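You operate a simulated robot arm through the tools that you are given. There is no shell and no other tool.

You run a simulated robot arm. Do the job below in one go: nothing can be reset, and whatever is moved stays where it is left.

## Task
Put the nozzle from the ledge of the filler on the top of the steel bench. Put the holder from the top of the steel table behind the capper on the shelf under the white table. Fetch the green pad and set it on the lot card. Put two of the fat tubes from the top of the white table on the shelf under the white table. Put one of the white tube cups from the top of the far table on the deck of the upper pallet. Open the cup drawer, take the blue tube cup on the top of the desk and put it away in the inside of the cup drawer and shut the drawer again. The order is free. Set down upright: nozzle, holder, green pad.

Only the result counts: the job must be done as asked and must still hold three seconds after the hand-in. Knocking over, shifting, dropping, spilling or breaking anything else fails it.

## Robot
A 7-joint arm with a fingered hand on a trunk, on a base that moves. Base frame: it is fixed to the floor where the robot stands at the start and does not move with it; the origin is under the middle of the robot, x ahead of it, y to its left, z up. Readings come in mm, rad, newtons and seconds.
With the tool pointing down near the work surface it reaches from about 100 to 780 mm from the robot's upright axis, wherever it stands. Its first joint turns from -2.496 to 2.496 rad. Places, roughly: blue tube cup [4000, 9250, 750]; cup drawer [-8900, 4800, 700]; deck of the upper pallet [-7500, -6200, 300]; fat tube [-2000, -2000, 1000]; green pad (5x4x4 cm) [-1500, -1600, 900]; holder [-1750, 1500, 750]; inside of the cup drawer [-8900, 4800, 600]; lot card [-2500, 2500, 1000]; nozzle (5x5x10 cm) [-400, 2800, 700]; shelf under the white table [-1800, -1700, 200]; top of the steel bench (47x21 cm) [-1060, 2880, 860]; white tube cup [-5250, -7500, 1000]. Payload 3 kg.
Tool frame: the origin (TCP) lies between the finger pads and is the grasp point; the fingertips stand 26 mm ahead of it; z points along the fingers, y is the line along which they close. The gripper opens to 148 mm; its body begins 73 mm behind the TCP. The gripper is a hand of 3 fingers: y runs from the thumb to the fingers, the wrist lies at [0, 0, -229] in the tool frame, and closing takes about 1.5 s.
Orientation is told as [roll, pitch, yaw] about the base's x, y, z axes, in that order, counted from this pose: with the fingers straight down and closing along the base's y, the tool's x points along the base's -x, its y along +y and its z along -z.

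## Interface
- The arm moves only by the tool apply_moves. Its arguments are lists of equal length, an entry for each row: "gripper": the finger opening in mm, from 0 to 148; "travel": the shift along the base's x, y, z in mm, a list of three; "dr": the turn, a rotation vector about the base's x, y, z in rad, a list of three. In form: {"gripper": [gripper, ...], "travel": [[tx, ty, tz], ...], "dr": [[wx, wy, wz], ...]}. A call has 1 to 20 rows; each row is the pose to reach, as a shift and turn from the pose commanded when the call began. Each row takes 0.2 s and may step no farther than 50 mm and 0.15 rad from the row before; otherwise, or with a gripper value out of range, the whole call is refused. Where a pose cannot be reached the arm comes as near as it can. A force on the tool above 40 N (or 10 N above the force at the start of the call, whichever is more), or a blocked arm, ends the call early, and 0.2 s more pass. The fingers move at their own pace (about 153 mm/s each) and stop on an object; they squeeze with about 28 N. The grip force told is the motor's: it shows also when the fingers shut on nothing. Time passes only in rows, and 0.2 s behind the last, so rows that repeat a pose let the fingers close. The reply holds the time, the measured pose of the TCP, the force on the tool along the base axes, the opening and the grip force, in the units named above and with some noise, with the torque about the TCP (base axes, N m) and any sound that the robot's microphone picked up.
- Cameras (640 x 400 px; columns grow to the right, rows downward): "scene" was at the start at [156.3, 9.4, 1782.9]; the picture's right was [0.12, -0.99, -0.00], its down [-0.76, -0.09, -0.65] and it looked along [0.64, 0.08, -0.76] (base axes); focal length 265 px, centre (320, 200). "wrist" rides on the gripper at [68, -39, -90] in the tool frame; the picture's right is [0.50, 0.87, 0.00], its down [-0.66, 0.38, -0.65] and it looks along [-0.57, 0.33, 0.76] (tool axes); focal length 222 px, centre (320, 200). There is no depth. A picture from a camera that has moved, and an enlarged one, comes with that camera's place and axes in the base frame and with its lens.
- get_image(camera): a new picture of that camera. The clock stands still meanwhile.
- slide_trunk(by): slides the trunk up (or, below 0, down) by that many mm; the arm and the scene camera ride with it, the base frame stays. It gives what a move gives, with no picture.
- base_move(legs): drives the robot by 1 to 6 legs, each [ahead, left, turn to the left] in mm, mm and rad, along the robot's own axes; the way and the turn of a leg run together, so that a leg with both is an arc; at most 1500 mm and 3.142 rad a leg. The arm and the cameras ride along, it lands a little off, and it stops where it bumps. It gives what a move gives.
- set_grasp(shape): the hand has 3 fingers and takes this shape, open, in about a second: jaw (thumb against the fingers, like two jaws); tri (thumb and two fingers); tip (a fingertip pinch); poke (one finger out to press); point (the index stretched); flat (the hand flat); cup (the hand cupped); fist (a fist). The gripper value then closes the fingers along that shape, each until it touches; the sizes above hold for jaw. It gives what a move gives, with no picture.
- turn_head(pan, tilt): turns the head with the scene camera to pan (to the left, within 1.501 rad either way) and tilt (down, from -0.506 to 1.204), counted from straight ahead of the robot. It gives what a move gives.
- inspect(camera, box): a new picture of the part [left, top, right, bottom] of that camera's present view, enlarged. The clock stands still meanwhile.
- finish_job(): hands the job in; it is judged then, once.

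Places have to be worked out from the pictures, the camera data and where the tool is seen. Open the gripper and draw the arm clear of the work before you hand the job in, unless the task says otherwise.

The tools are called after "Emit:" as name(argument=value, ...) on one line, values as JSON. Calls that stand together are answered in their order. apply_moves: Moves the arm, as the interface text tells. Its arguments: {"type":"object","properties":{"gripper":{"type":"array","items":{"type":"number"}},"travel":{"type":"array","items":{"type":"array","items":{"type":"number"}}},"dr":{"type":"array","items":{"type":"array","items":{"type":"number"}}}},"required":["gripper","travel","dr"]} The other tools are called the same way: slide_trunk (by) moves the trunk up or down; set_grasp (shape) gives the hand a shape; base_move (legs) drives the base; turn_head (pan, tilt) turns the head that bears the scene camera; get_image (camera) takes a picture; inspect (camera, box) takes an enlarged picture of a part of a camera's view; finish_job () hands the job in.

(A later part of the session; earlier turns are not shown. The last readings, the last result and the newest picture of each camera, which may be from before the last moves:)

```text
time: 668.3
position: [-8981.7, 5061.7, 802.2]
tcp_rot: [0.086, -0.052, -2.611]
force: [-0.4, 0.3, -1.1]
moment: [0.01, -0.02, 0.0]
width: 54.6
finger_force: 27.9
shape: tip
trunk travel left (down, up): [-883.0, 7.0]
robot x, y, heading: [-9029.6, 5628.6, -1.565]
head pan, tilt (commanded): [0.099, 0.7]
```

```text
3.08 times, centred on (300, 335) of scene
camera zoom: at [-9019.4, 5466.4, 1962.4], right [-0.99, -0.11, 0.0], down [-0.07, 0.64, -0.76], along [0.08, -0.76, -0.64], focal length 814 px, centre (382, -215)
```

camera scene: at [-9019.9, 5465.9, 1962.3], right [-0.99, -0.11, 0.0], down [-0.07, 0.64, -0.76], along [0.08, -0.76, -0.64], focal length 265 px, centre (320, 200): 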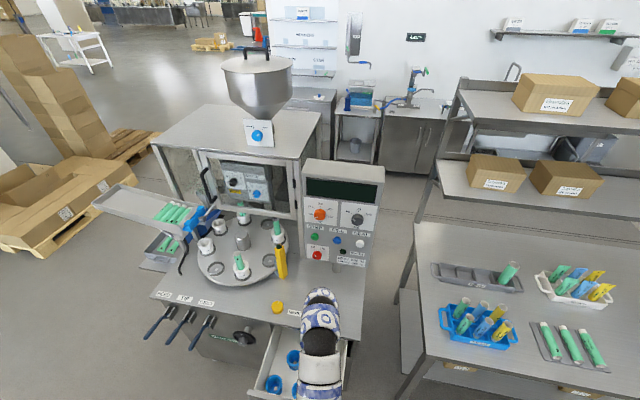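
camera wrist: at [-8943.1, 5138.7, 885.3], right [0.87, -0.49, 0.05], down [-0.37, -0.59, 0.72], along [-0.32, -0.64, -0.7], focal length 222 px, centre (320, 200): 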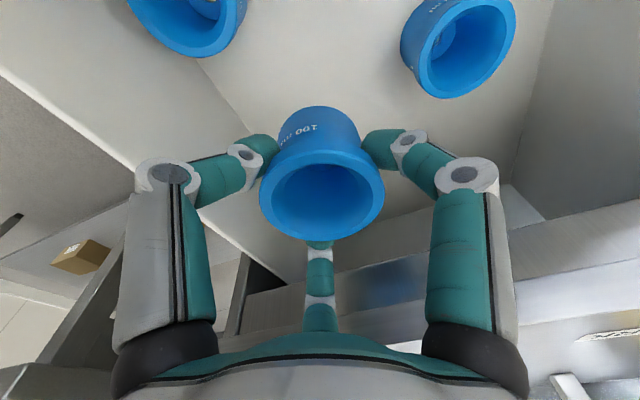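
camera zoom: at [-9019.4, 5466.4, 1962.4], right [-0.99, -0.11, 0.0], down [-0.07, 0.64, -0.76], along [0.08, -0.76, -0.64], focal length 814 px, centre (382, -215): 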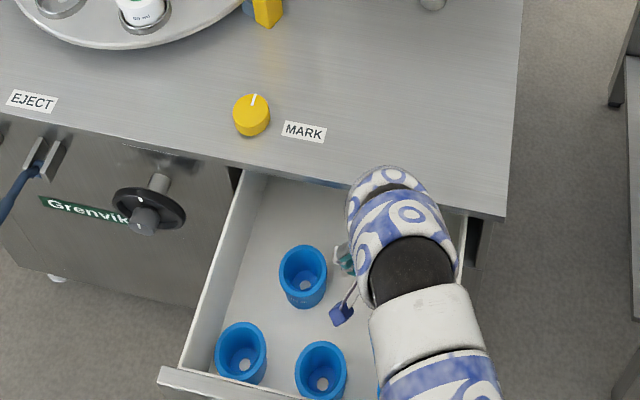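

There are in fact four cups; mine fits at the back right. Wall and cups are clear of the fingers, so I continue down slowly.

Emit:
apply_moves(gripper=[50, 50, 50, 50], travel=[[0, 0, -15], [0, 0, -30], [0, 0, -42], [0, 0, -50]], dr=[[0, 0, 0], [0, 0, 0], [0, 0, 0], [0, 0, 0]])

Emit:
get_image(camera="wrist")

```text
time: 669.3
position: [-8980.9, 5063.1, 752.1]
tcp_rot: [0.085, -0.049, -2.611]
force: [-0.3, -0.2, -0.7]
moment: [0.02, 0.01, 0.0]
width: 54.6
finger_force: 28.1
shape: tip
trunk travel left (down, up): [-883.0, 7.0]
robot x, y, heading: [-9030.3, 5629.1, -1.559]
head pan, tilt (commanded): [0.099, 0.7]
```

```text
taken
camera wrist: at [-8942.5, 5140.2, 835.4], right [0.87, -0.49, 0.05], down [-0.37, -0.59, 0.72], along [-0.32, -0.64, -0.7], focal length 222 px, centre (320, 200)
```

wrist: 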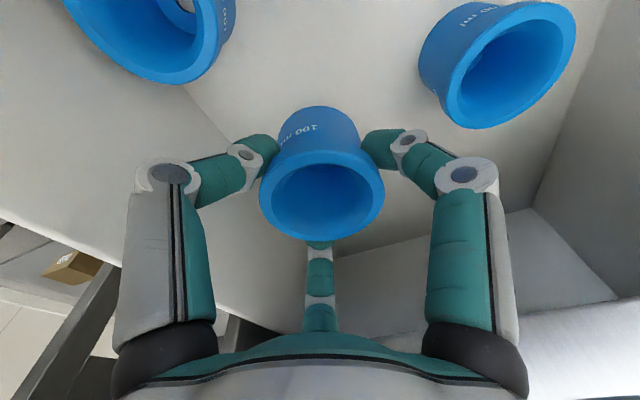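

To stay clear of the neighbouring cups I turn the hand 20° about its axis, so no finger points at them, before the final descent.

Emit:
apply_moves(gripper=[50, 50, 50, 50], travel=[[1, 0, 0], [2, 0, 0], [3, 0, 0], [3, 0, -8]], dr=[[0, 0.0117, 0.116], [0, 0.0233, 0.232], [0, 0.035, 0.348], [0, 0.035, 0.348]])

Emit:
get_image(camera="wrist")

```text
time: 670.3
position: [-8977.9, 5062.5, 745.5]
tcp_rot: [0.065, -0.076, -2.261]
force: [0.5, -0.2, -0.8]
moment: [0.0, 0.0, 0.01]
width: 54.6
finger_force: 28.4
shape: tip
trunk travel left (down, up): [-883.0, 7.0]
robot x, y, heading: [-9028.2, 5632.7, -1.567]
head pan, tilt (commanded): [0.099, 0.7]
```

```text
taken
camera wrist: at [-8965.3, 5148.9, 827.2], right [0.99, -0.16, 0.02], down [-0.12, -0.68, 0.73], along [-0.11, -0.72, -0.69], focal length 222 px, centre (320, 200)
```

wrist: 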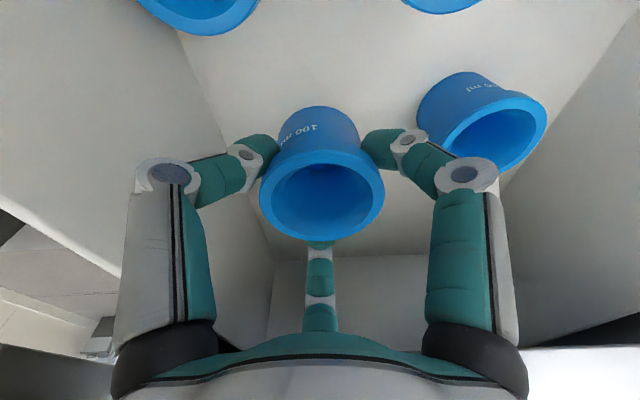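

Emit:
apply_moves(gripper=[50, 50, 50, 50], travel=[[-3, 0, -6], [-3, 0, -12], [-3, 0, -17], [-3, 0, -21]], dr=[[0, 0, 0], [0, 0, 0], [0, 0, 0], [0, 0, 0]])

Emit:
get_image(camera="wrist")

```text
time: 671.3
position: [-8981.6, 5063.8, 723.6]
tcp_rot: [0.064, -0.078, -2.261]
force: [-0.2, 0.1, -0.5]
moment: [-0.01, 0.01, -0.02]
width: 54.8
finger_force: 27.2
shape: tip
trunk travel left (down, up): [-883.0, 7.0]
robot x, y, heading: [-9033.2, 5631.5, -1.561]
head pan, tilt (commanded): [0.099, 0.7]
```

```text
taken
camera wrist: at [-8968.1, 5150.2, 806.3], right [0.99, -0.16, 0.02], down [-0.12, -0.68, 0.72], along [-0.11, -0.72, -0.69], focal length 222 px, centre (320, 200)
```

wrist: 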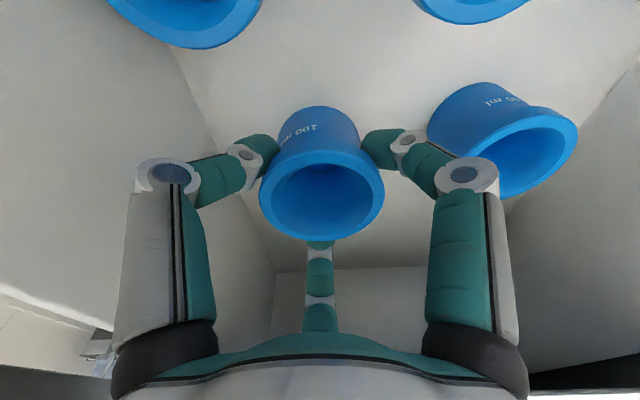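

Emit:
apply_moves(gripper=[50, 50, 50, 50], travel=[[0, 0, -3], [0, 0, -6], [0, 0, -9], [0, 0, -12]], dr=[[0, 0, 0], [0, 0, 0], [0, 0, 0], [0, 0, 0]])

Emit:
inspect(camera="wrist", box=[220, 60, 580, 260])

```text
time: 672.3
position: [-8979.8, 5063.9, 712.0]
tcp_rot: [0.062, -0.073, -2.261]
force: [0.4, 0.4, -0.4]
moment: [0.0, 0.02, 0.0]
width: 54.4
finger_force: 28.1
shape: tip
trunk travel left (down, up): [-883.0, 7.0]
robot x, y, heading: [-9033.2, 5633.9, -1.566]
head pan, tilt (commanded): [0.099, 0.7]
```

```text
1.78 times, centred on (400, 160) of wrist
camera zoom: at [-8968.8, 5150.0, 794.1], right [0.99, -0.16, 0.02], down [-0.12, -0.68, 0.72], along [-0.11, -0.72, -0.69], focal length 395 px, centre (178, 271)
```

zoom: 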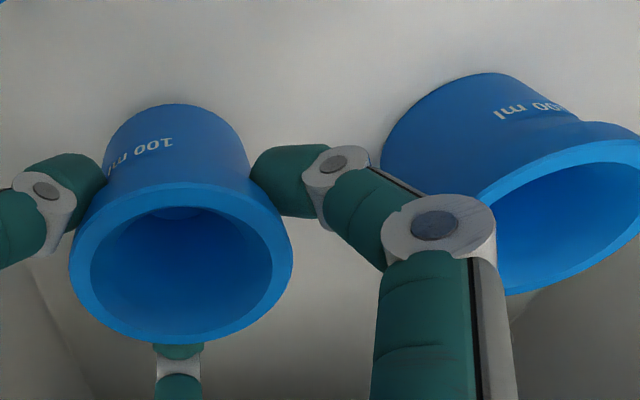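

Emit:
apply_moves(gripper=[50, 50, 50, 50], travel=[[-2, 0, -2], [-2, 0, -4], [-2, 0, -6], [-2, 0, -8]], dr=[[0, 0, 0], [0, 0, 0], [0, 0, 0], [0, 0, 0]])

Emit:
inspect(camera="wrist", box=[220, 60, 580, 260])

```text
time: 673.3
position: [-8981.8, 5062.9, 705.8]
tcp_rot: [0.067, -0.077, -2.261]
force: [0.4, 0.3, -0.7]
moment: [0.02, 0.01, -0.02]
width: 54.3
finger_force: 28.1
shape: tip
trunk travel left (down, up): [-883.0, 7.0]
robot x, y, heading: [-9025.1, 5630.1, -1.56]
head pan, tilt (commanded): [0.099, 0.7]
```

```text
1.78 times, centred on (400, 160) of wrist
camera zoom: at [-8969.7, 5148.6, 786.5], right [0.99, -0.16, 0.02], down [-0.13, -0.68, 0.73], along [-0.11, -0.72, -0.69], focal length 395 px, centre (178, 271)
```

zoom: 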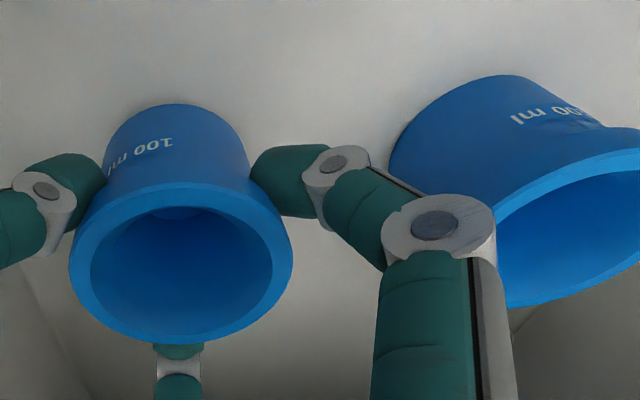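

Still free. I turn 5° more to keep the right finger between its neighbours, then continue down.

Emit:
apply_moves(gripper=[50, 50, 50, 50], travel=[[0, 0, 0], [0, 0, -2], [0, 0, -4], [0, 0, -6]], dr=[[0, 0.0087, 0.0866], [0, 0.0087, 0.0866], [0, 0.0087, 0.0866], [0, 0.0087, 0.0866]])

Emit:
get_image(camera="wrist")

```text
time: 674.3
position: [-8982.4, 5064.1, 697.0]
tcp_rot: [0.057, -0.079, -2.175]
force: [0.1, -0.6, -0.6]
moment: [-0.02, -0.03, -0.02]
width: 54.6
finger_force: 27.9
shape: tip
trunk travel left (down, up): [-883.0, 7.0]
robot x, y, heading: [-9027.8, 5627.3, -1.56]
head pan, tilt (commanded): [0.099, 0.7]
```

```text
taken
camera wrist: at [-8976.7, 5150.6, 779.4], right [1.0, -0.08, 0.01], down [-0.06, -0.69, 0.72], along [-0.05, -0.72, -0.69], focal length 222 px, centre (320, 200)
```

wrist: 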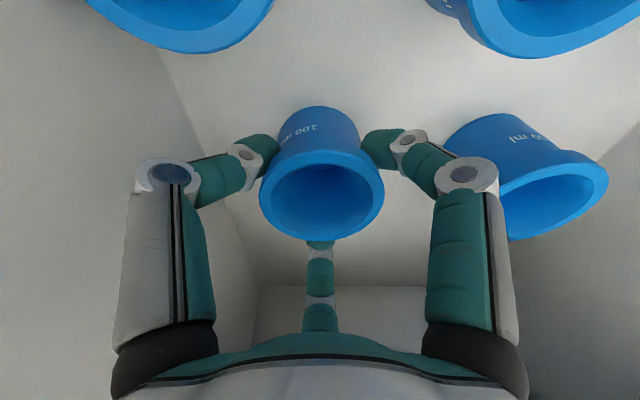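

No contact yet; the drawer floor is evidently lower (about z = 600–615). I keep lowering in 3 mm steps.

Emit:
apply_moves(gripper=[50, 50, 50, 50, 50], travel=[[0, 0, -3], [0, 0, -6], [0, 0, -9], [0, 0, -12], [0, 0, -14]], dr=[[0, 0, 0], [0, 0, 0], [0, 0, 0], [0, 0, 0], [0, 0, 0]])

Emit:
get_image(camera="wrist")

```text
time: 675.1
position: [-8982.0, 5058.3, 693.2]
tcp_rot: [0.066, -0.088, -2.176]
force: [-7.4, 1.1, 34.2]
moment: [0.26, 0.19, 0.13]
width: 57.1
finger_force: 28.4
shape: tip
trunk travel left (down, up): [-883.0, 7.0]
robot x, y, heading: [-9030.8, 5633.1, -1.56]
head pan, tilt (commanded): [0.099, 0.7]
stopped in row 4: the force on the tool passed its limit at 44 N (the readings are from after the stop); the commanded pose is now the measured one
```

```text
taken
camera wrist: at [-8976.6, 5146.2, 772.7], right [1.0, -0.08, 0.01], down [-0.06, -0.68, 0.73], along [-0.05, -0.73, -0.68], focal length 222 px, centre (320, 200)
```

wrist: 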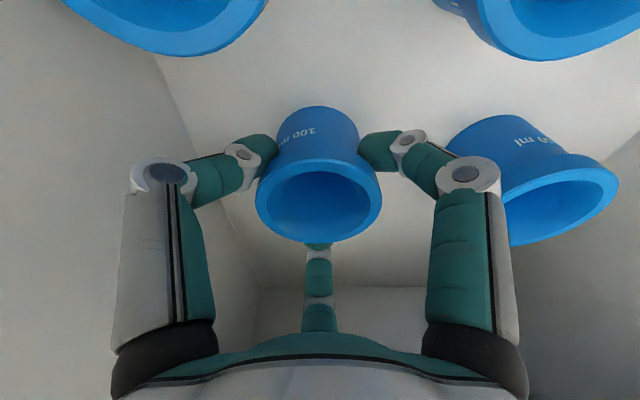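

Contact with the drawer floor. I ease up a few mm, and open just enough to free the rim.

Emit:
apply_moves(gripper=[50, 60, 70, 80, 86, 86, 86], travel=[[0, 3, 3], [0, 3, 3], [0, 3, 3], [0, 3, 3], [0, 3, 3], [0, 3, 3], [0, 3, 3]], dr=[[0, 0, 0], [0, 0, 0], [0, 0, 0], [0, 0, 0], [0, 0, 0], [0, 0, 0], [0, 0, 0]])

Emit:
get_image(camera="wrist")

```text
time: 676.7
position: [-8981.3, 5065.1, 693.1]
tcp_rot: [0.059, -0.083, -2.174]
force: [0.7, -0.3, 0.2]
moment: [0.01, -0.01, 0.02]
width: 85.5
finger_force: 0.0
shape: tip
trunk travel left (down, up): [-883.0, 7.0]
robot x, y, heading: [-9026.5, 5630.4, -1.562]
head pan, tilt (commanded): [0.099, 0.7]
```

```text
taken
camera wrist: at [-8976.3, 5151.2, 773.7], right [1.0, -0.08, 0.01], down [-0.06, -0.68, 0.73], along [-0.05, -0.73, -0.68], focal length 222 px, centre (320, 200)
```

wrist: 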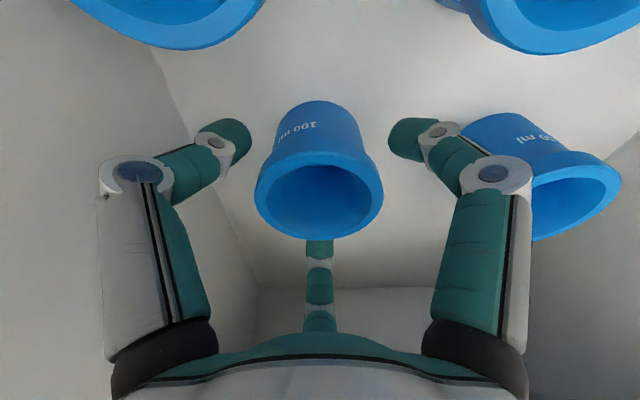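

The cup stands upright in the drawer. I rise straight up out of it.

Emit:
apply_moves(gripper=[90, 90, 90, 90, 90, 90, 90, 90], travel=[[0, 0, 8], [0, 0, 25], [0, 0, 50], [0, 0, 90], [0, 0, 135], [0, 0, 180], [0, 0, 225], [0, 0, 270]], dr=[[0, 0, 0], [0, 0, 0], [0, 0, 0], [0, 0, 0], [0, 0, 0], [0, 0, 0], [0, 0, 0], [0, 0, 0]])

Emit:
get_image(camera="wrist")

```text
time: 678.5
position: [-8984.1, 5062.8, 962.6]
tcp_rot: [0.061, -0.085, -2.176]
force: [0.0, 0.6, -0.2]
moment: [-0.01, 0.01, -0.02]
width: 89.8
finger_force: 0.1
shape: tip
trunk travel left (down, up): [-883.0, 7.0]
robot x, y, heading: [-9024.6, 5631.2, -1.563]
head pan, tilt (commanded): [0.099, 0.7]
```

```text
taken
camera wrist: at [-8978.0, 5149.0, 1045.3], right [1.0, -0.08, 0.01], down [-0.06, -0.68, 0.73], along [-0.05, -0.73, -0.68], focal length 222 px, centre (320, 200)
```

wrist: 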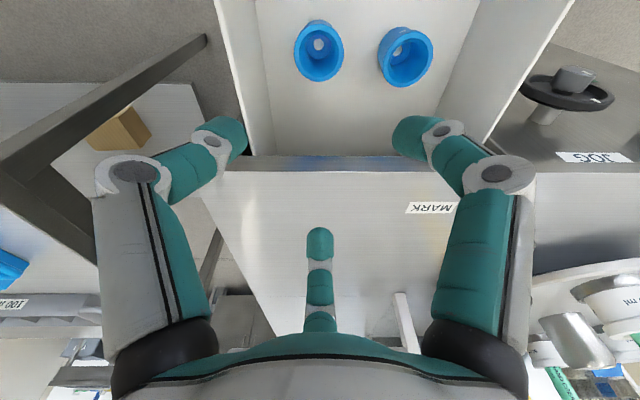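

Both the new cup and its neighbours stand as they should. Now I back off, bring the hand horizontal again with closed fingers, and will push the drawer shut.

Emit:
base_move(legs=[[-450, 0, 0]])

Emit:
apply_moves(gripper=[60, 20, 0], travel=[[0, 0, 0], [0, 0, 0], [0, 0, 0]], dr=[[0.05, 0, 0], [0.1, 0, 0], [0.1, 0, 0]])

Emit:
apply_moves(gripper=[0, 0, 0, 0, 0, 0, 0, 0], travel=[[0, 0, 0], [0, 0, 0], [0, 0, 0], [0, 0, 0], [0, 0, 0], [0, 0, 0], [0, 0, 0], [0, 0, 0]], dr=[[0, 0, -0.13], [0, 0, -0.26], [0, 0, -0.39], [0, 0, -0.52], [0, 0, -0.65], [0, 0, -0.78], [0, 0, -0.91], [0, 0, -0.966]])

Emit:
slide_trunk(by=-370)

```text
time: 681.2
position: [-8984.0, 5503.2, 964.5]
tcp_rot: [0.061, -0.086, -2.167]
force: [-0.1, -0.9, 0.0]
moment: [-0.02, -0.01, -0.02]
width: 89.9
finger_force: 0.0
shape: tip
trunk travel left (down, up): [-883.0, 7.0]
robot x, y, heading: [-9038.4, 6069.3, -1.548]
head pan, tilt (commanded): [0.099, 0.7]
```

```text
time: 682.0
position: [-8984.8, 5502.2, 964.3]
tcp_rot: [0.004, -0.004, -2.165]
force: [0.3, -0.7, -0.3]
moment: [0.03, -0.01, 0.02]
width: 0.0
finger_force: 27.3
shape: tip
trunk travel left (down, up): [-883.0, 7.0]
robot x, y, heading: [-9029.5, 6070.3, -1.551]
head pan, tilt (commanded): [0.099, 0.7]
```

```text
time: 683.8
position: [-8986.1, 5503.8, 964.2]
tcp_rot: [0.004, -0.004, -3.132]
force: [-1.1, -0.1, 0.2]
moment: [0.03, 0.01, 0.02]
width: 0.0
finger_force: 27.8
shape: tip
trunk travel left (down, up): [-883.0, 7.0]
robot x, y, heading: [-9033.5, 6072.4, -1.553]
head pan, tilt (commanded): [0.099, 0.7]
```

```text
time: 687.4
position: [-8985.7, 5502.7, 592.8]
tcp_rot: [0.007, -0.004, -3.131]
force: [0.4, -0.4, -1.0]
moment: [-0.03, 0.01, 0.0]
width: 0.1
finger_force: 27.9
shape: tip
trunk travel left (down, up): [-513.0, 377.0]
robot x, y, heading: [-9032.6, 6072.2, -1.555]
head pan, tilt (commanded): [0.099, 0.7]
```

Emit:
apply_moves(gripper=[0, 0, 0, 0, 0, 0, 0, 0, 0, 0, 0, 0], travel=[[5, -10, 14], [10, -20, 28], [15, -32, 43], [20, -44, 57], [26, -56, 71], [31, -68, 86], [36, -80, 100], [42, -92, 114], [47, -104, 129], [53, -116, 143], [59, -126, 157], [65, -136, 172]], dr=[[-0.14, 0, 0], [-0.28, 0, 0], [-0.42, 0, 0], [-0.56, 0, 0], [-0.7, 0, 0], [-0.84, 0, 0], [-0.98, 0, 0], [-1.12, 0, 0], [-1.26, 0, 0], [-1.4, 0, 0], [-1.52, 0, 0], [-1.571, 0, 0]])

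Emit:
turn_head(pan=0.1, tilt=0.8)

Emit:
get_image(camera="scene")

Emit:
get_image(camera="wrist")

```text
time: 690.0
position: [-8919.6, 5366.6, 765.5]
tcp_rot: [1.576, -0.012, 3.137]
force: [0.1, -0.4, -0.2]
moment: [0.0, -0.03, 0.03]
width: 0.0
finger_force: 27.9
shape: tip
trunk travel left (down, up): [-513.0, 377.0]
robot x, y, heading: [-9034.7, 6069.0, -1.555]
head pan, tilt (commanded): [0.099, 0.7]
```

```text
time: 690.7
position: [-8919.6, 5368.5, 765.6]
tcp_rot: [1.576, -0.009, 3.138]
force: [-0.2, 0.0, 0.4]
moment: [0.0, 0.0, 0.0]
width: 0.3
finger_force: 28.1
shape: tip
trunk travel left (down, up): [-513.0, 377.0]
robot x, y, heading: [-9031.8, 6071.6, -1.555]
head pan, tilt (commanded): [0.099, 0.799]
```

```text
taken
camera scene: at [-9024.0, 5911.7, 1584.2], right [-0.99, -0.12, 0.0], down [-0.08, 0.71, -0.7], along [0.08, -0.69, -0.72], focal length 265 px, centre (320, 200)
```

scene: 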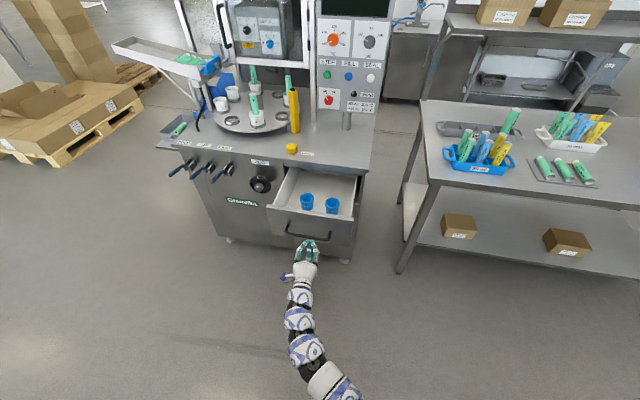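

```text
taken
camera wrist: at [-8852.6, 5457.6, 724.8], right [0.51, 0.0, 0.86], down [-0.65, 0.66, 0.38], along [-0.56, -0.75, 0.34], focal length 222 px, centre (320, 200)
```

wrist: 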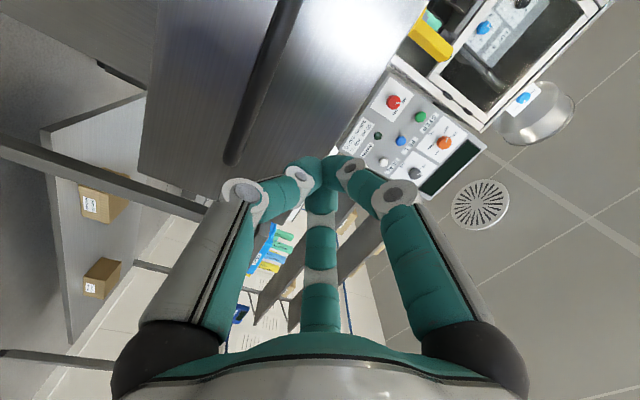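

The closed fingertips are ready. I raise to z ≈ 782 (between bar and panel top) and push the drawer in gently.

Emit:
apply_moves(gripper=[0, 0, 0, 0, 0, 0], travel=[[0, 0, 10], [0, -20, 16], [0, -45, 16], [0, -70, 16], [0, -90, 16], [0, -105, 16]], dr=[[0, 0, 0], [0, 0, 0], [0, 0, 0], [0, 0, 0], [0, 0, 0], [0, 0, 0]])

Emit:
inspect(camera="scene", box=[240, 150, 400, 280])

```text
time: 692.1
position: [-8919.3, 5262.5, 782.0]
tcp_rot: [1.576, -0.012, 3.137]
force: [0.0, 0.6, 0.6]
moment: [0.04, 0.0, 0.02]
width: 0.0
finger_force: 28.0
shape: tip
trunk travel left (down, up): [-513.0, 377.0]
robot x, y, heading: [-9036.4, 6072.9, -1.551]
head pan, tilt (commanded): [0.099, 0.799]
```

```text
3.08 times, centred on (320, 215) of scene
camera zoom: at [-9024.0, 5911.4, 1584.1], right [-0.99, -0.12, 0.0], down [-0.08, 0.71, -0.7], along [0.08, -0.69, -0.72], focal length 814 px, centre (320, 154)
```

zoom: 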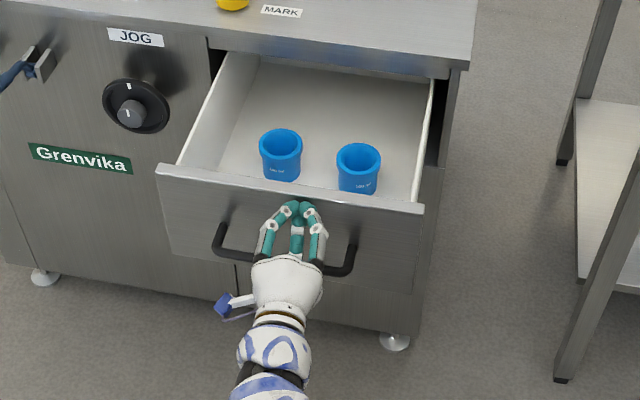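

Emit:
apply_moves(gripper=[0, 0, 0, 0, 0, 0, 0, 0, 0, 0, 0, 0], travel=[[0, -15, 0], [0, -32, 0], [0, -50, 0], [0, -68, 0], [0, -86, 0], [0, -104, 0], [0, -122, 0], [0, -140, 0], [0, -158, 0], [0, -176, 0], [0, -194, 0], [0, -212, 0]], dr=[[0, 0, 0], [0, 0, 0], [0, 0, 0], [0, 0, 0], [0, 0, 0], [0, 0, 0], [0, 0, 0], [0, 0, 0], [0, 0, 0], [0, 0, 0], [0, 0, 0], [0, 0, 0]])

Emit:
inspect(camera="scene", box=[240, 150, 400, 280])

```text
time: 694.7
position: [-8916.3, 5049.9, 783.6]
tcp_rot: [1.577, -0.009, -3.142]
force: [0.4, 0.0, 0.1]
moment: [0.01, 0.01, -0.02]
width: 0.1
finger_force: 27.9
shape: tip
trunk travel left (down, up): [-513.0, 377.0]
robot x, y, heading: [-9029.7, 6072.7, -1.553]
head pan, tilt (commanded): [0.099, 0.799]
```

```text
3.08 times, centred on (320, 215) of scene
camera zoom: at [-9023.7, 5911.2, 1584.1], right [-0.99, -0.12, 0.0], down [-0.08, 0.71, -0.7], along [0.08, -0.69, -0.72], focal length 814 px, centre (320, 154)
```

zoom: 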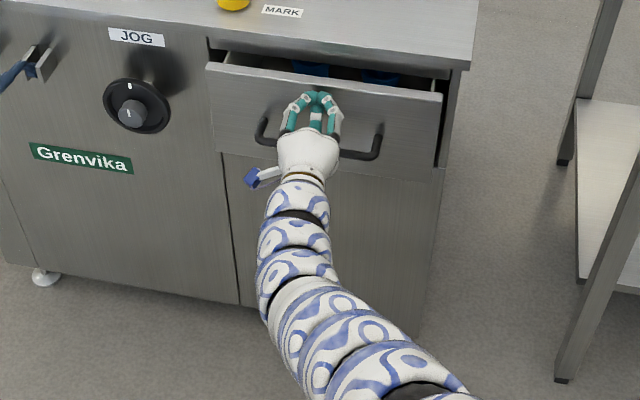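

Almost shut. I push on in small steps until it stops.

Emit:
apply_moves(gripper=[0, 0, 0, 0, 0, 0], travel=[[0, -10, 0], [0, -20, 0], [0, -28, 0], [0, -36, 0], [0, -42, 0], [0, -48, 0]], dr=[[0, 0, 0], [0, 0, 0], [0, 0, 0], [0, 0, 0], [0, 0, 0], [0, 0, 0]])

Emit:
inspect(camera="scene", box=[240, 150, 400, 280])

```text
time: 696.1
position: [-8933.0, 5039.8, 788.1]
tcp_rot: [1.576, -0.009, 3.138]
force: [-0.1, 0.3, -0.1]
moment: [0.04, 0.01, 0.01]
width: 0.0
finger_force: 27.8
shape: tip
out of reach, approached as far as the arm can: row 1, 2, 3, 4, 5, 6
trunk travel left (down, up): [-513.0, 377.0]
robot x, y, heading: [-9032.5, 6068.6, -1.554]
head pan, tilt (commanded): [0.099, 0.799]
```

```text
3.08 times, centred on (320, 215) of scene
camera zoom: at [-9024.1, 5911.5, 1584.2], right [-0.99, -0.12, 0.0], down [-0.08, 0.71, -0.7], along [0.08, -0.69, -0.72], focal length 814 px, centre (320, 154)
```

zoom: 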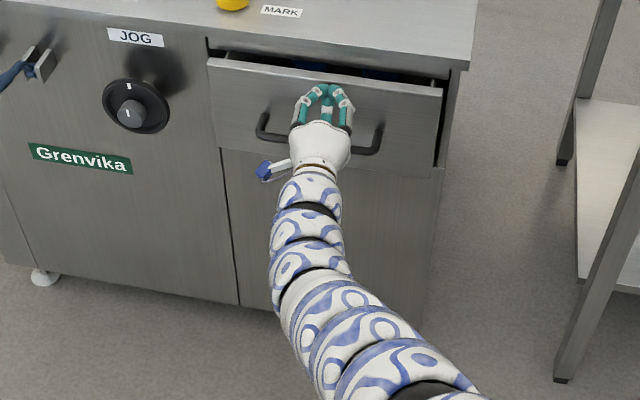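

The arm is at its reach, so I let the base push the rest with a small forward move.

Emit:
base_move(legs=[[25, 0, 0]])

Emit:
inspect(camera="scene", box=[240, 150, 400, 280])

```text
time: 697.0
position: [-8931.1, 5018.7, 787.6]
tcp_rot: [1.576, -0.01, 3.139]
force: [-0.5, 3.8, 0.1]
moment: [-0.04, -0.02, -0.03]
width: 0.2
finger_force: 28.4
shape: tip
trunk travel left (down, up): [-513.0, 377.0]
robot x, y, heading: [-9035.6, 6048.7, -1.552]
head pan, tilt (commanded): [0.099, 0.799]
stopped in leg 1: the force on the tool passed its limit at 68 N (the readings are from after the stop); the commanded pose is now the measured one
```

```text
3.08 times, centred on (320, 215) of scene
camera zoom: at [-9023.8, 5889.1, 1584.2], right [-0.99, -0.12, 0.0], down [-0.08, 0.71, -0.7], along [0.08, -0.69, -0.72], focal length 814 px, centre (320, 154)
```

zoom: 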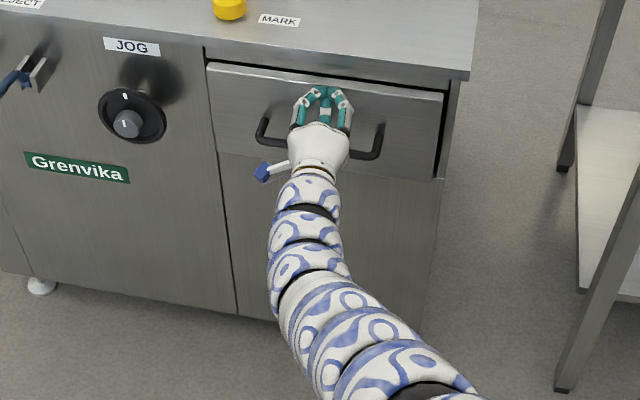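

The drawer is shut (it stopped against its end). I back away, return the hand to pointing down and raise the trunk.

Emit:
base_move(legs=[[-200, 0, 0]])

Emit:
apply_moves(gripper=[30, 60, 80, 80, 80, 80, 80, 80, 80, 80, 80, 80], travel=[[0, 16, -12], [0, 32, -24], [0, 48, -36], [0, 64, -48], [0, 80, -60], [0, 98, -72], [0, 116, -84], [0, 134, -96], [0, 152, -108], [0, 170, -120], [0, 188, -130], [0, 205, -140]], dr=[[0.14, 0, 0], [0.28, 0, 0], [0.42, 0, 0], [0.56, 0, 0], [0.7, 0, 0], [0.84, 0, 0], [0.98, 0, 0], [1.12, 0, 0], [1.26, 0, 0], [1.4, 0, 0], [1.52, 0, 0], [1.576, 0, 0]])

Emit:
turn_head(pan=0.0, tilt=0.7)

Emit:
get_image(camera="scene")

```text
time: 698.6
position: [-8932.8, 5218.8, 787.0]
tcp_rot: [1.575, -0.01, -3.142]
force: [-0.7, 0.5, -1.2]
moment: [0.04, 0.0, -0.01]
width: 0.1
finger_force: 28.4
shape: tip
trunk travel left (down, up): [-513.0, 377.0]
robot x, y, heading: [-9034.4, 6251.0, -1.553]
head pan, tilt (commanded): [0.099, 0.799]
```

```text
time: 701.2
position: [-8932.9, 5423.2, 645.6]
tcp_rot: [-0.003, 0.0, -3.13]
force: [-0.3, -0.9, 1.2]
moment: [0.06, 0.01, -0.04]
width: 79.4
finger_force: 0.0
shape: tip
trunk travel left (down, up): [-513.0, 377.0]
robot x, y, heading: [-9035.6, 6246.3, -1.555]
head pan, tilt (commanded): [0.099, 0.799]
```

```text
time: 701.8
position: [-8932.4, 5423.6, 645.9]
tcp_rot: [0.0, 0.001, -3.131]
force: [0.3, -0.6, 0.1]
moment: [0.02, 0.0, 0.01]
width: 79.8
finger_force: 0.0
shape: tip
trunk travel left (down, up): [-513.0, 377.0]
robot x, y, heading: [-9033.5, 6247.4, -1.554]
head pan, tilt (commanded): [0.0, 0.7]
```

```text
taken
camera scene: at [-9034.6, 6083.5, 1592.4], right [-1.0, -0.02, 0.0], down [-0.01, 0.64, -0.76], along [0.01, -0.76, -0.64], focal length 265 px, centre (320, 200)
```

scene: 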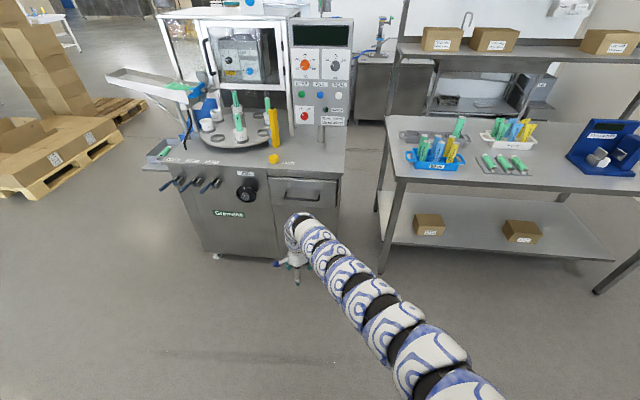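

The drawer is shut. I retract the arm and raise the trunk for travelling.

Emit:
apply_moves(gripper=[80, 80, 80, 80, 80, 80], travel=[[0, 45, 0], [0, 90, 0], [0, 135, 0], [0, 180, 0], [0, 220, 0], [0, 240, 0]], dr=[[0, 0, 0.1], [0, 0, 0.2], [0, 0, 0.3], [0, 0, 0.4], [0, 0, 0.5], [0, 0, 0.53]])

Emit:
slide_trunk(by=370)

Emit:
base_move(legs=[[0, 1400, 0], [0, 900, 0], [1450, 0, 0], [1450, 0, 0]])

Emit:
turn_head(pan=0.0, tilt=0.3)

Emit:
get_image(camera="scene")

```text
time: 703.2
position: [-8932.7, 5664.7, 647.3]
tcp_rot: [0.001, 0.001, -2.602]
force: [0.4, -0.3, 0.9]
moment: [-0.02, 0.02, 0.03]
width: 79.7
finger_force: 0.0
shape: tip
trunk travel left (down, up): [-513.0, 377.0]
robot x, y, heading: [-9036.1, 6246.4, -1.553]
head pan, tilt (commanded): [0.0, 0.7]
```

```text
time: 706.8
position: [-8933.5, 5663.6, 1016.7]
tcp_rot: [0.0, 0.001, -2.6]
force: [-0.2, -0.6, 0.1]
moment: [0.01, -0.03, 0.01]
width: 79.9
finger_force: 0.1
shape: tip
trunk travel left (down, up): [-883.0, 7.0]
robot x, y, heading: [-9036.9, 6250.0, -1.552]
head pan, tilt (commanded): [0.0, 0.7]
```

```text
time: 710.0
position: [-8472.1, 5671.7, 1015.8]
tcp_rot: [0.0, 0.004, -2.577]
force: [0.0, 0.4, 0.2]
moment: [-0.02, 0.0, 0.05]
width: 79.8
finger_force: 0.1
shape: tip
trunk travel left (down, up): [-883.0, 7.0]
robot x, y, heading: [-8589.9, 6250.2, -1.523]
head pan, tilt (commanded): [0.0, 0.7]
stopped in leg 1: the robot was blocked; the commanded pose is now the measured one
```

```text
time: 710.9
position: [-8471.7, 5672.8, 1016.5]
tcp_rot: [-0.001, 0.001, -2.577]
force: [0.1, 0.3, 0.5]
moment: [0.01, 0.0, -0.04]
width: 79.9
finger_force: 0.0
shape: tip
trunk travel left (down, up): [-883.0, 7.0]
robot x, y, heading: [-8589.1, 6256.3, -1.528]
head pan, tilt (commanded): [0.0, 0.3]
```

```text
taken
camera scene: at [-8583.8, 6080.9, 1998.4], right [-1.0, -0.04, 0.0], down [-0.01, 0.3, -0.95], along [0.04, -0.95, -0.3], focal length 265 px, centre (320, 200)
```

scene: 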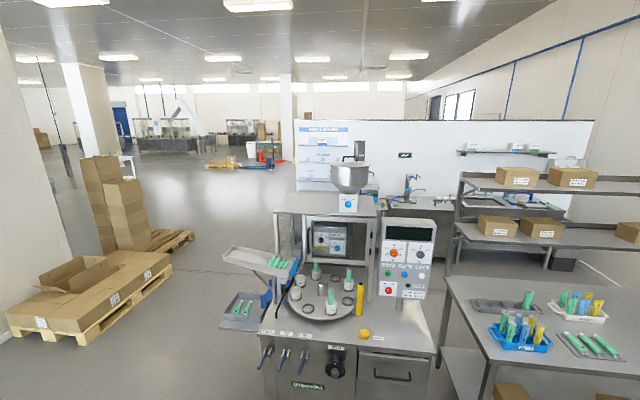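

Something blocked me on the left at (−8590, 6250). I look to that side.

Emit:
turn_head(pan=1.4, tilt=0.7)

Emit:
get_image(camera="scene")

Emit:
turn_head(pan=0.9, tilt=0.9)

Emit:
get_image(camera="scene")

```text
time: 712.4
position: [-8472.5, 5671.6, 1016.8]
tcp_rot: [-0.001, -0.001, -2.576]
force: [0.5, 0.6, -1.1]
moment: [0.01, 0.03, -0.02]
width: 80.0
finger_force: 0.1
shape: tip
trunk travel left (down, up): [-883.0, 7.0]
robot x, y, heading: [-8588.7, 6254.3, -1.53]
head pan, tilt (commanded): [1.4, 0.7]
```

```text
taken
camera scene: at [-8503.1, 6163.0, 1962.4], right [-0.13, -0.99, 0.0], down [-0.64, 0.08, -0.77], along [0.76, -0.1, -0.64], focal length 265 px, centre (320, 200)
```

scene: 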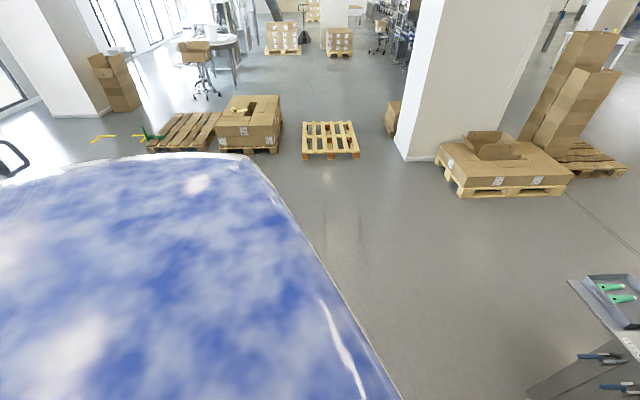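

```text
time: 713.3
position: [-8471.3, 5673.1, 1016.2]
tcp_rot: [-0.001, 0.001, -2.576]
force: [-0.4, -0.6, -0.6]
moment: [-0.03, 0.0, 0.03]
width: 79.9
finger_force: 0.0
shape: tip
trunk travel left (down, up): [-883.0, 7.0]
robot x, y, heading: [-8591.7, 6253.0, -1.53]
head pan, tilt (commanded): [0.901, 0.901]
```

```text
taken
camera scene: at [-8526.2, 6129.8, 1946.3], right [-0.59, -0.81, 0.0], down [-0.63, 0.46, -0.62], along [0.5, -0.37, -0.78], focal length 265 px, centre (320, 200)
```

scene: 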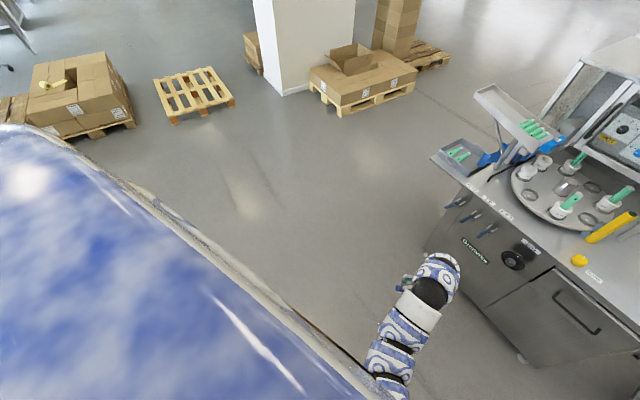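

The base must have touched the packing bench behind-left. I move forward first, then diagonally away from it.

Emit:
base_move(legs=[[450, 0, -0.04], [350, 1100, 0], [0, 900, 0]])

Emit:
turn_head(pan=-1.2, tilt=0.4)

Emit:
get_image(camera="scene")

Emit:
turn_head(pan=0.0, tilt=0.3)

Emit:
get_image(camera="scene")

```text
time: 725.9
position: [-6470.1, 4862.1, 1017.5]
tcp_rot: [0.0, 0.001, -2.626]
force: [-0.2, -0.4, 0.6]
moment: [0.01, -0.02, -0.01]
width: 80.2
finger_force: 0.1
shape: tip
trunk travel left (down, up): [-883.0, 7.0]
robot x, y, heading: [-6561.8, 5450.7, -1.583]
head pan, tilt (commanded): [0.901, 0.901]
```

```text
time: 727.9
position: [-6468.6, 4861.7, 1017.1]
tcp_rot: [0.001, 0.001, -2.626]
force: [0.5, -0.2, 0.1]
moment: [-0.01, 0.02, 0.02]
width: 79.9
finger_force: 0.1
shape: tip
trunk travel left (down, up): [-883.0, 7.0]
robot x, y, heading: [-6558.5, 5448.8, -1.581]
head pan, tilt (commanded): [-1.201, 0.4]
```

```text
taken
camera scene: at [-6646.8, 5336.0, 1989.3], right [-0.35, 0.94, 0.0], down [0.36, 0.14, -0.92], along [-0.86, -0.33, -0.39], focal length 265 px, centre (320, 200)
```

scene: 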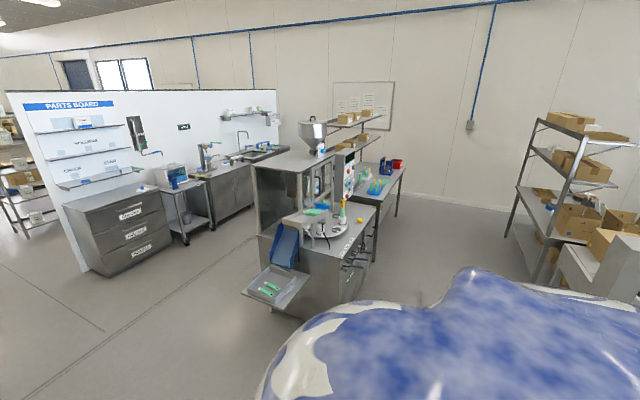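

```text
time: 729.3
position: [-6469.4, 4862.1, 1016.7]
tcp_rot: [0.0, 0.0, -2.625]
force: [-0.6, 0.2, 0.2]
moment: [0.01, 0.0, -0.01]
width: 80.1
finger_force: 0.1
shape: tip
trunk travel left (down, up): [-883.0, 7.0]
robot x, y, heading: [-6555.5, 5446.3, -1.578]
head pan, tilt (commanded): [0.0, 0.3]
```

```text
taken
camera scene: at [-6561.0, 5275.5, 1998.5], right [-1.0, 0.01, 0.0], down [0.0, 0.3, -0.96], along [-0.01, -0.96, -0.3], focal length 265 px, centre (320, 200)
```

scene: 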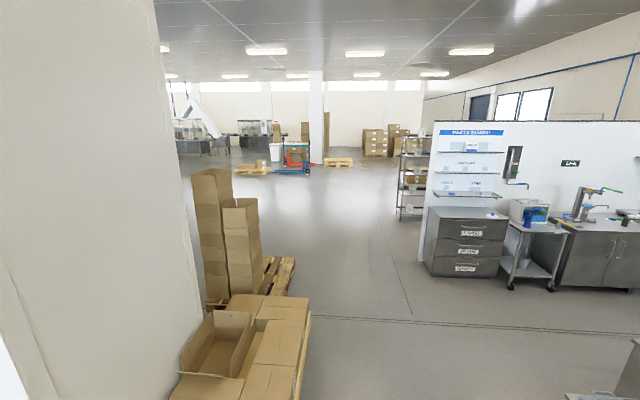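

The way south at x ≈ −7100 is open between the pallets and the parts-board partition. I drive there and on toward y ≈ −850.

Emit:
base_move(legs=[[500, -550, 0.01], [1450, 0, 0], [1450, 0, 0], [1450, 0, 0], [1450, 0, 0]])

Emit:
get_image(camera="scene")

Emit:
turn_head(pan=0.5, tilt=0.3)

Emit:
get_image(camera="scene")

```text
time: 760.5
position: [-6978.6, -1431.6, 1017.2]
tcp_rot: [0.0, 0.001, -2.608]
force: [0.9, -0.1, -0.1]
moment: [0.02, 0.02, -0.02]
width: 79.8
finger_force: 0.0
shape: tip
trunk travel left (down, up): [-883.0, 7.0]
robot x, y, heading: [-7080.7, -845.8, -1.561]
head pan, tilt (commanded): [0.0, 0.3]
```

```text
taken
camera scene: at [-7077.0, -1019.4, 1998.5], right [-1.0, -0.01, 0.0], down [0.0, 0.3, -0.96], along [0.01, -0.96, -0.3], focal length 265 px, centre (320, 200)
```

scene: 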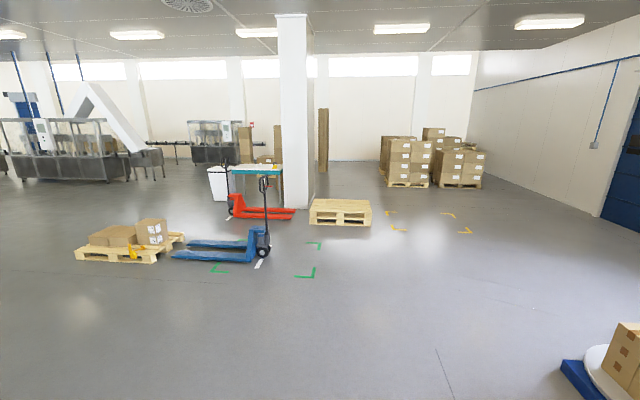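

```text
time: 761.5
position: [-6977.5, -1430.8, 1017.4]
tcp_rot: [0.001, 0.0, -2.607]
force: [0.1, -0.4, 0.7]
moment: [0.0, 0.05, -0.01]
width: 80.1
finger_force: 0.0
shape: tip
trunk travel left (down, up): [-883.0, 7.0]
robot x, y, heading: [-7081.2, -848.2, -1.558]
head pan, tilt (commanded): [0.499, 0.3]
```

```text
taken
camera scene: at [-7032.5, -1007.2, 1998.5], right [-0.87, -0.49, 0.0], down [-0.14, 0.26, -0.96], along [0.47, -0.83, -0.3], focal length 265 px, centre (320, 200)
```

scene: 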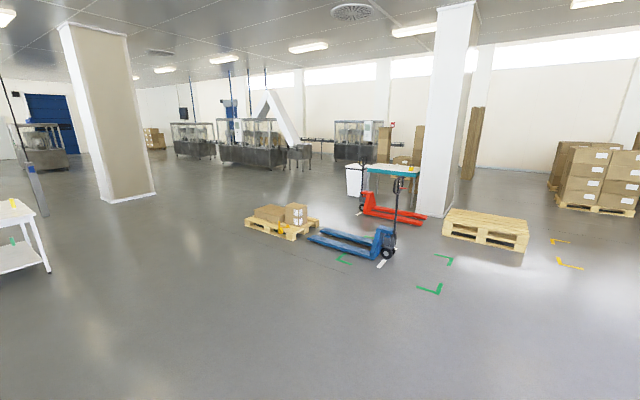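

I see the far table with the teal rim behind a red pallet jack, and the stack of two pallets near (−7420, −6000). I drive closer to (−6900, −3500) to plan the approach.

Emit:
base_move(legs=[[1450, 100, 0], [1200, 100, 0]])

Emit:
turn_head(pan=0.4, tilt=0.35)

Emit:
get_image(camera="scene")

Emit:
inspect(camera="scene", box=[200, 100, 440, 250])

Emit:
turn_head(pan=-0.1, tilt=0.4)

Emit:
get_image(camera="scene")

```text
time: 774.5
position: [-6708.7, -4099.6, 1016.8]
tcp_rot: [0.0, -0.001, -2.586]
force: [0.2, 0.6, -0.4]
moment: [-0.01, 0.01, 0.01]
width: 80.0
finger_force: 0.1
shape: tip
trunk travel left (down, up): [-883.0, 7.0]
robot x, y, heading: [-6816.7, -3516.3, -1.542]
head pan, tilt (commanded): [0.499, 0.3]
```

```text
time: 775.2
position: [-6709.1, -4099.3, 1017.3]
tcp_rot: [0.001, -0.001, -2.587]
force: [-0.8, 0.1, 0.0]
moment: [0.0, -0.02, 0.01]
width: 80.0
finger_force: 0.1
shape: tip
trunk travel left (down, up): [-883.0, 7.0]
robot x, y, heading: [-6819.2, -3517.1, -1.542]
head pan, tilt (commanded): [0.4, 0.351]
```

```text
taken
camera scene: at [-6780.6, -3681.6, 1993.8], right [-0.91, -0.42, 0.0], down [-0.14, 0.31, -0.94], along [0.39, -0.85, -0.34], focal length 265 px, centre (320, 200)
```

scene: 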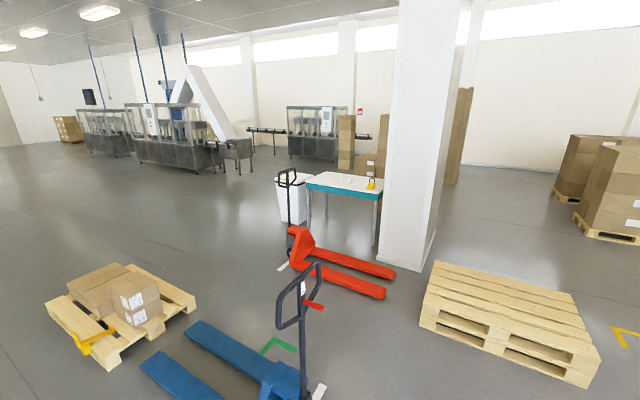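

```text
2.67 times, centred on (320, 175) of scene
camera zoom: at [-6780.6, -3681.6, 1993.8], right [-0.91, -0.42, 0.0], down [-0.14, 0.31, -0.94], along [0.39, -0.85, -0.34], focal length 706 px, centre (320, 267)
```

zoom: 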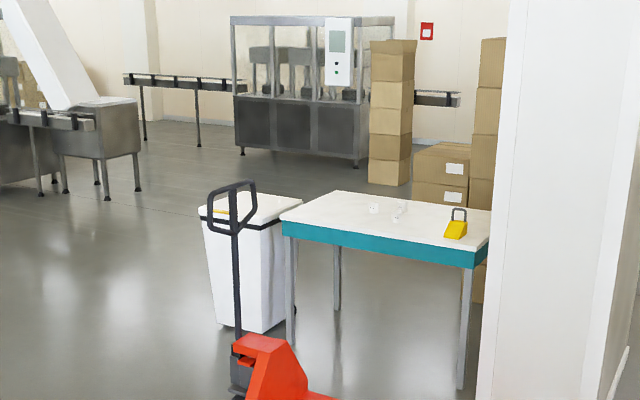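

```text
time: 776.1
position: [-6710.3, -4099.9, 1016.1]
tcp_rot: [0.0, 0.001, -2.587]
force: [-1.0, -0.7, 0.5]
moment: [0.0, -0.02, -0.04]
width: 80.0
finger_force: 0.0
shape: tip
trunk travel left (down, up): [-883.0, 7.0]
robot x, y, heading: [-6818.6, -3512.6, -1.54]
head pan, tilt (commanded): [-0.099, 0.4]
```

```text
taken
camera scene: at [-6825.7, -3689.5, 1989.3], right [-1.0, 0.07, 0.0], down [0.03, 0.39, -0.92], along [-0.06, -0.92, -0.39], focal length 265 px, centre (320, 200)
```

scene: 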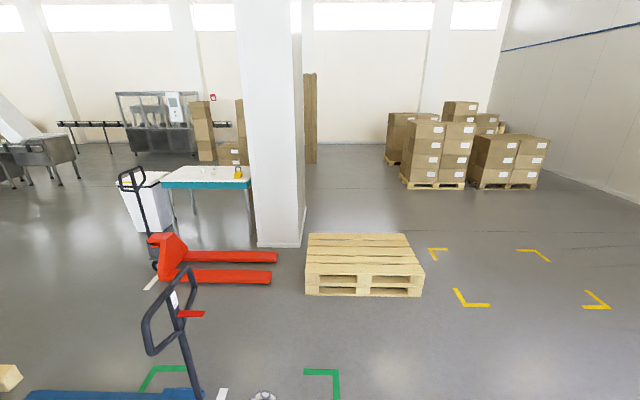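

The table's south side is open; I go around the west end of the pallet stack (x −8013…−6815, y −6590…−5800) and behind the pillar to reach the table from the south.

Emit:
base_move(legs=[[0, -1450, -0.03], [450, -200, 0], [1450, 0, 0], [1450, 0, 0], [400, 0, 0]])

Emit:
base_move(legs=[[0, 0, 1.571]])

Emit:
turn_head(pan=0.0, tilt=0.4)

Emit:
get_image(camera="scene")

```text
time: 801.6
position: [-8474.9, -7868.4, 1016.0]
tcp_rot: [0.0, 0.0, -2.622]
force: [0.0, -0.6, 0.0]
moment: [0.01, -0.01, -0.01]
width: 79.8
finger_force: 0.0
shape: tip
trunk travel left (down, up): [-883.0, 7.0]
robot x, y, heading: [-8566.4, -7278.5, -1.576]
head pan, tilt (commanded): [-0.099, 0.4]
```

```text
time: 805.8
position: [-7979.0, -7204.5, 1016.1]
tcp_rot: [-0.001, -0.001, -1.078]
force: [-0.3, -0.1, -0.2]
moment: [0.02, 0.02, -0.01]
width: 79.9
finger_force: 0.1
shape: tip
trunk travel left (down, up): [-883.0, 7.0]
robot x, y, heading: [-8566.3, -7279.9, -0.031]
head pan, tilt (commanded): [-0.099, 0.4]
```

```text
time: 806.5
position: [-7978.1, -7204.5, 1017.2]
tcp_rot: [0.0, 0.001, -1.077]
force: [0.3, -0.5, 0.8]
moment: [0.02, 0.01, -0.04]
width: 80.0
finger_force: 0.1
shape: tip
trunk travel left (down, up): [-883.0, 7.0]
robot x, y, heading: [-8567.4, -7281.9, -0.029]
head pan, tilt (commanded): [0.0, 0.4]
```

```text
taken
camera scene: at [-8395.0, -7286.2, 1989.3], right [-0.03, -1.0, 0.0], down [-0.39, 0.01, -0.92], along [0.92, -0.03, -0.39], focal length 265 px, centre (320, 200)
```

scene: 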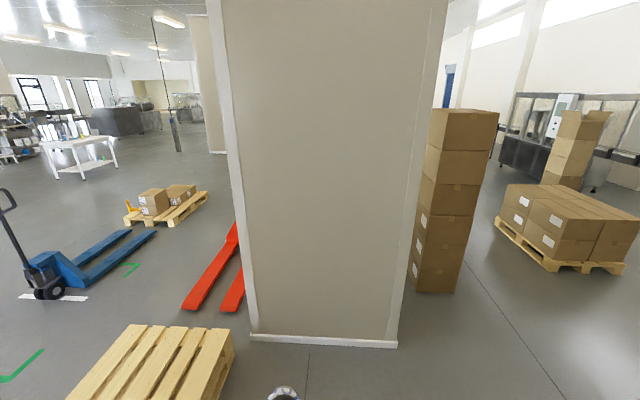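

A big pillar (y −7981…−6760) and a carton column (about (−6000, −8600)) are in between; I pass south of the column along y ≈ −9350 and then come up to the table.

Emit:
base_move(legs=[[950, -250, 0.03], [600, -1250, 0], [200, -600, 0]])

Emit:
get_image(camera="scene")

```text
time: 814.0
position: [-6903.9, -7784.4, 1014.8]
tcp_rot: [-0.013, 0.014, -1.053]
force: [-24.1, 1.2, 0.0]
moment: [-0.03, -0.7, -0.74]
width: 72.1
finger_force: 0.0
shape: tip
trunk travel left (down, up): [-883.0, 7.0]
robot x, y, heading: [-7476.8, -7873.1, -0.015]
head pan, tilt (commanded): [0.0, 0.4]
stopped in leg 2: the force on the tool passed its limit at 49 N (the readings are from after the stop); the commanded pose is now the measured one
```

```text
taken
camera scene: at [-7313.1, -7878.0, 1989.7], right [-0.02, -1.0, 0.0], down [-0.39, 0.01, -0.92], along [0.92, -0.02, -0.39], focal length 265 px, centre (320, 200)
```

scene: 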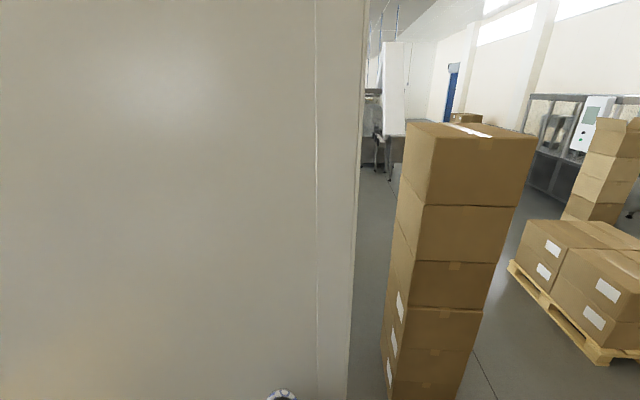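

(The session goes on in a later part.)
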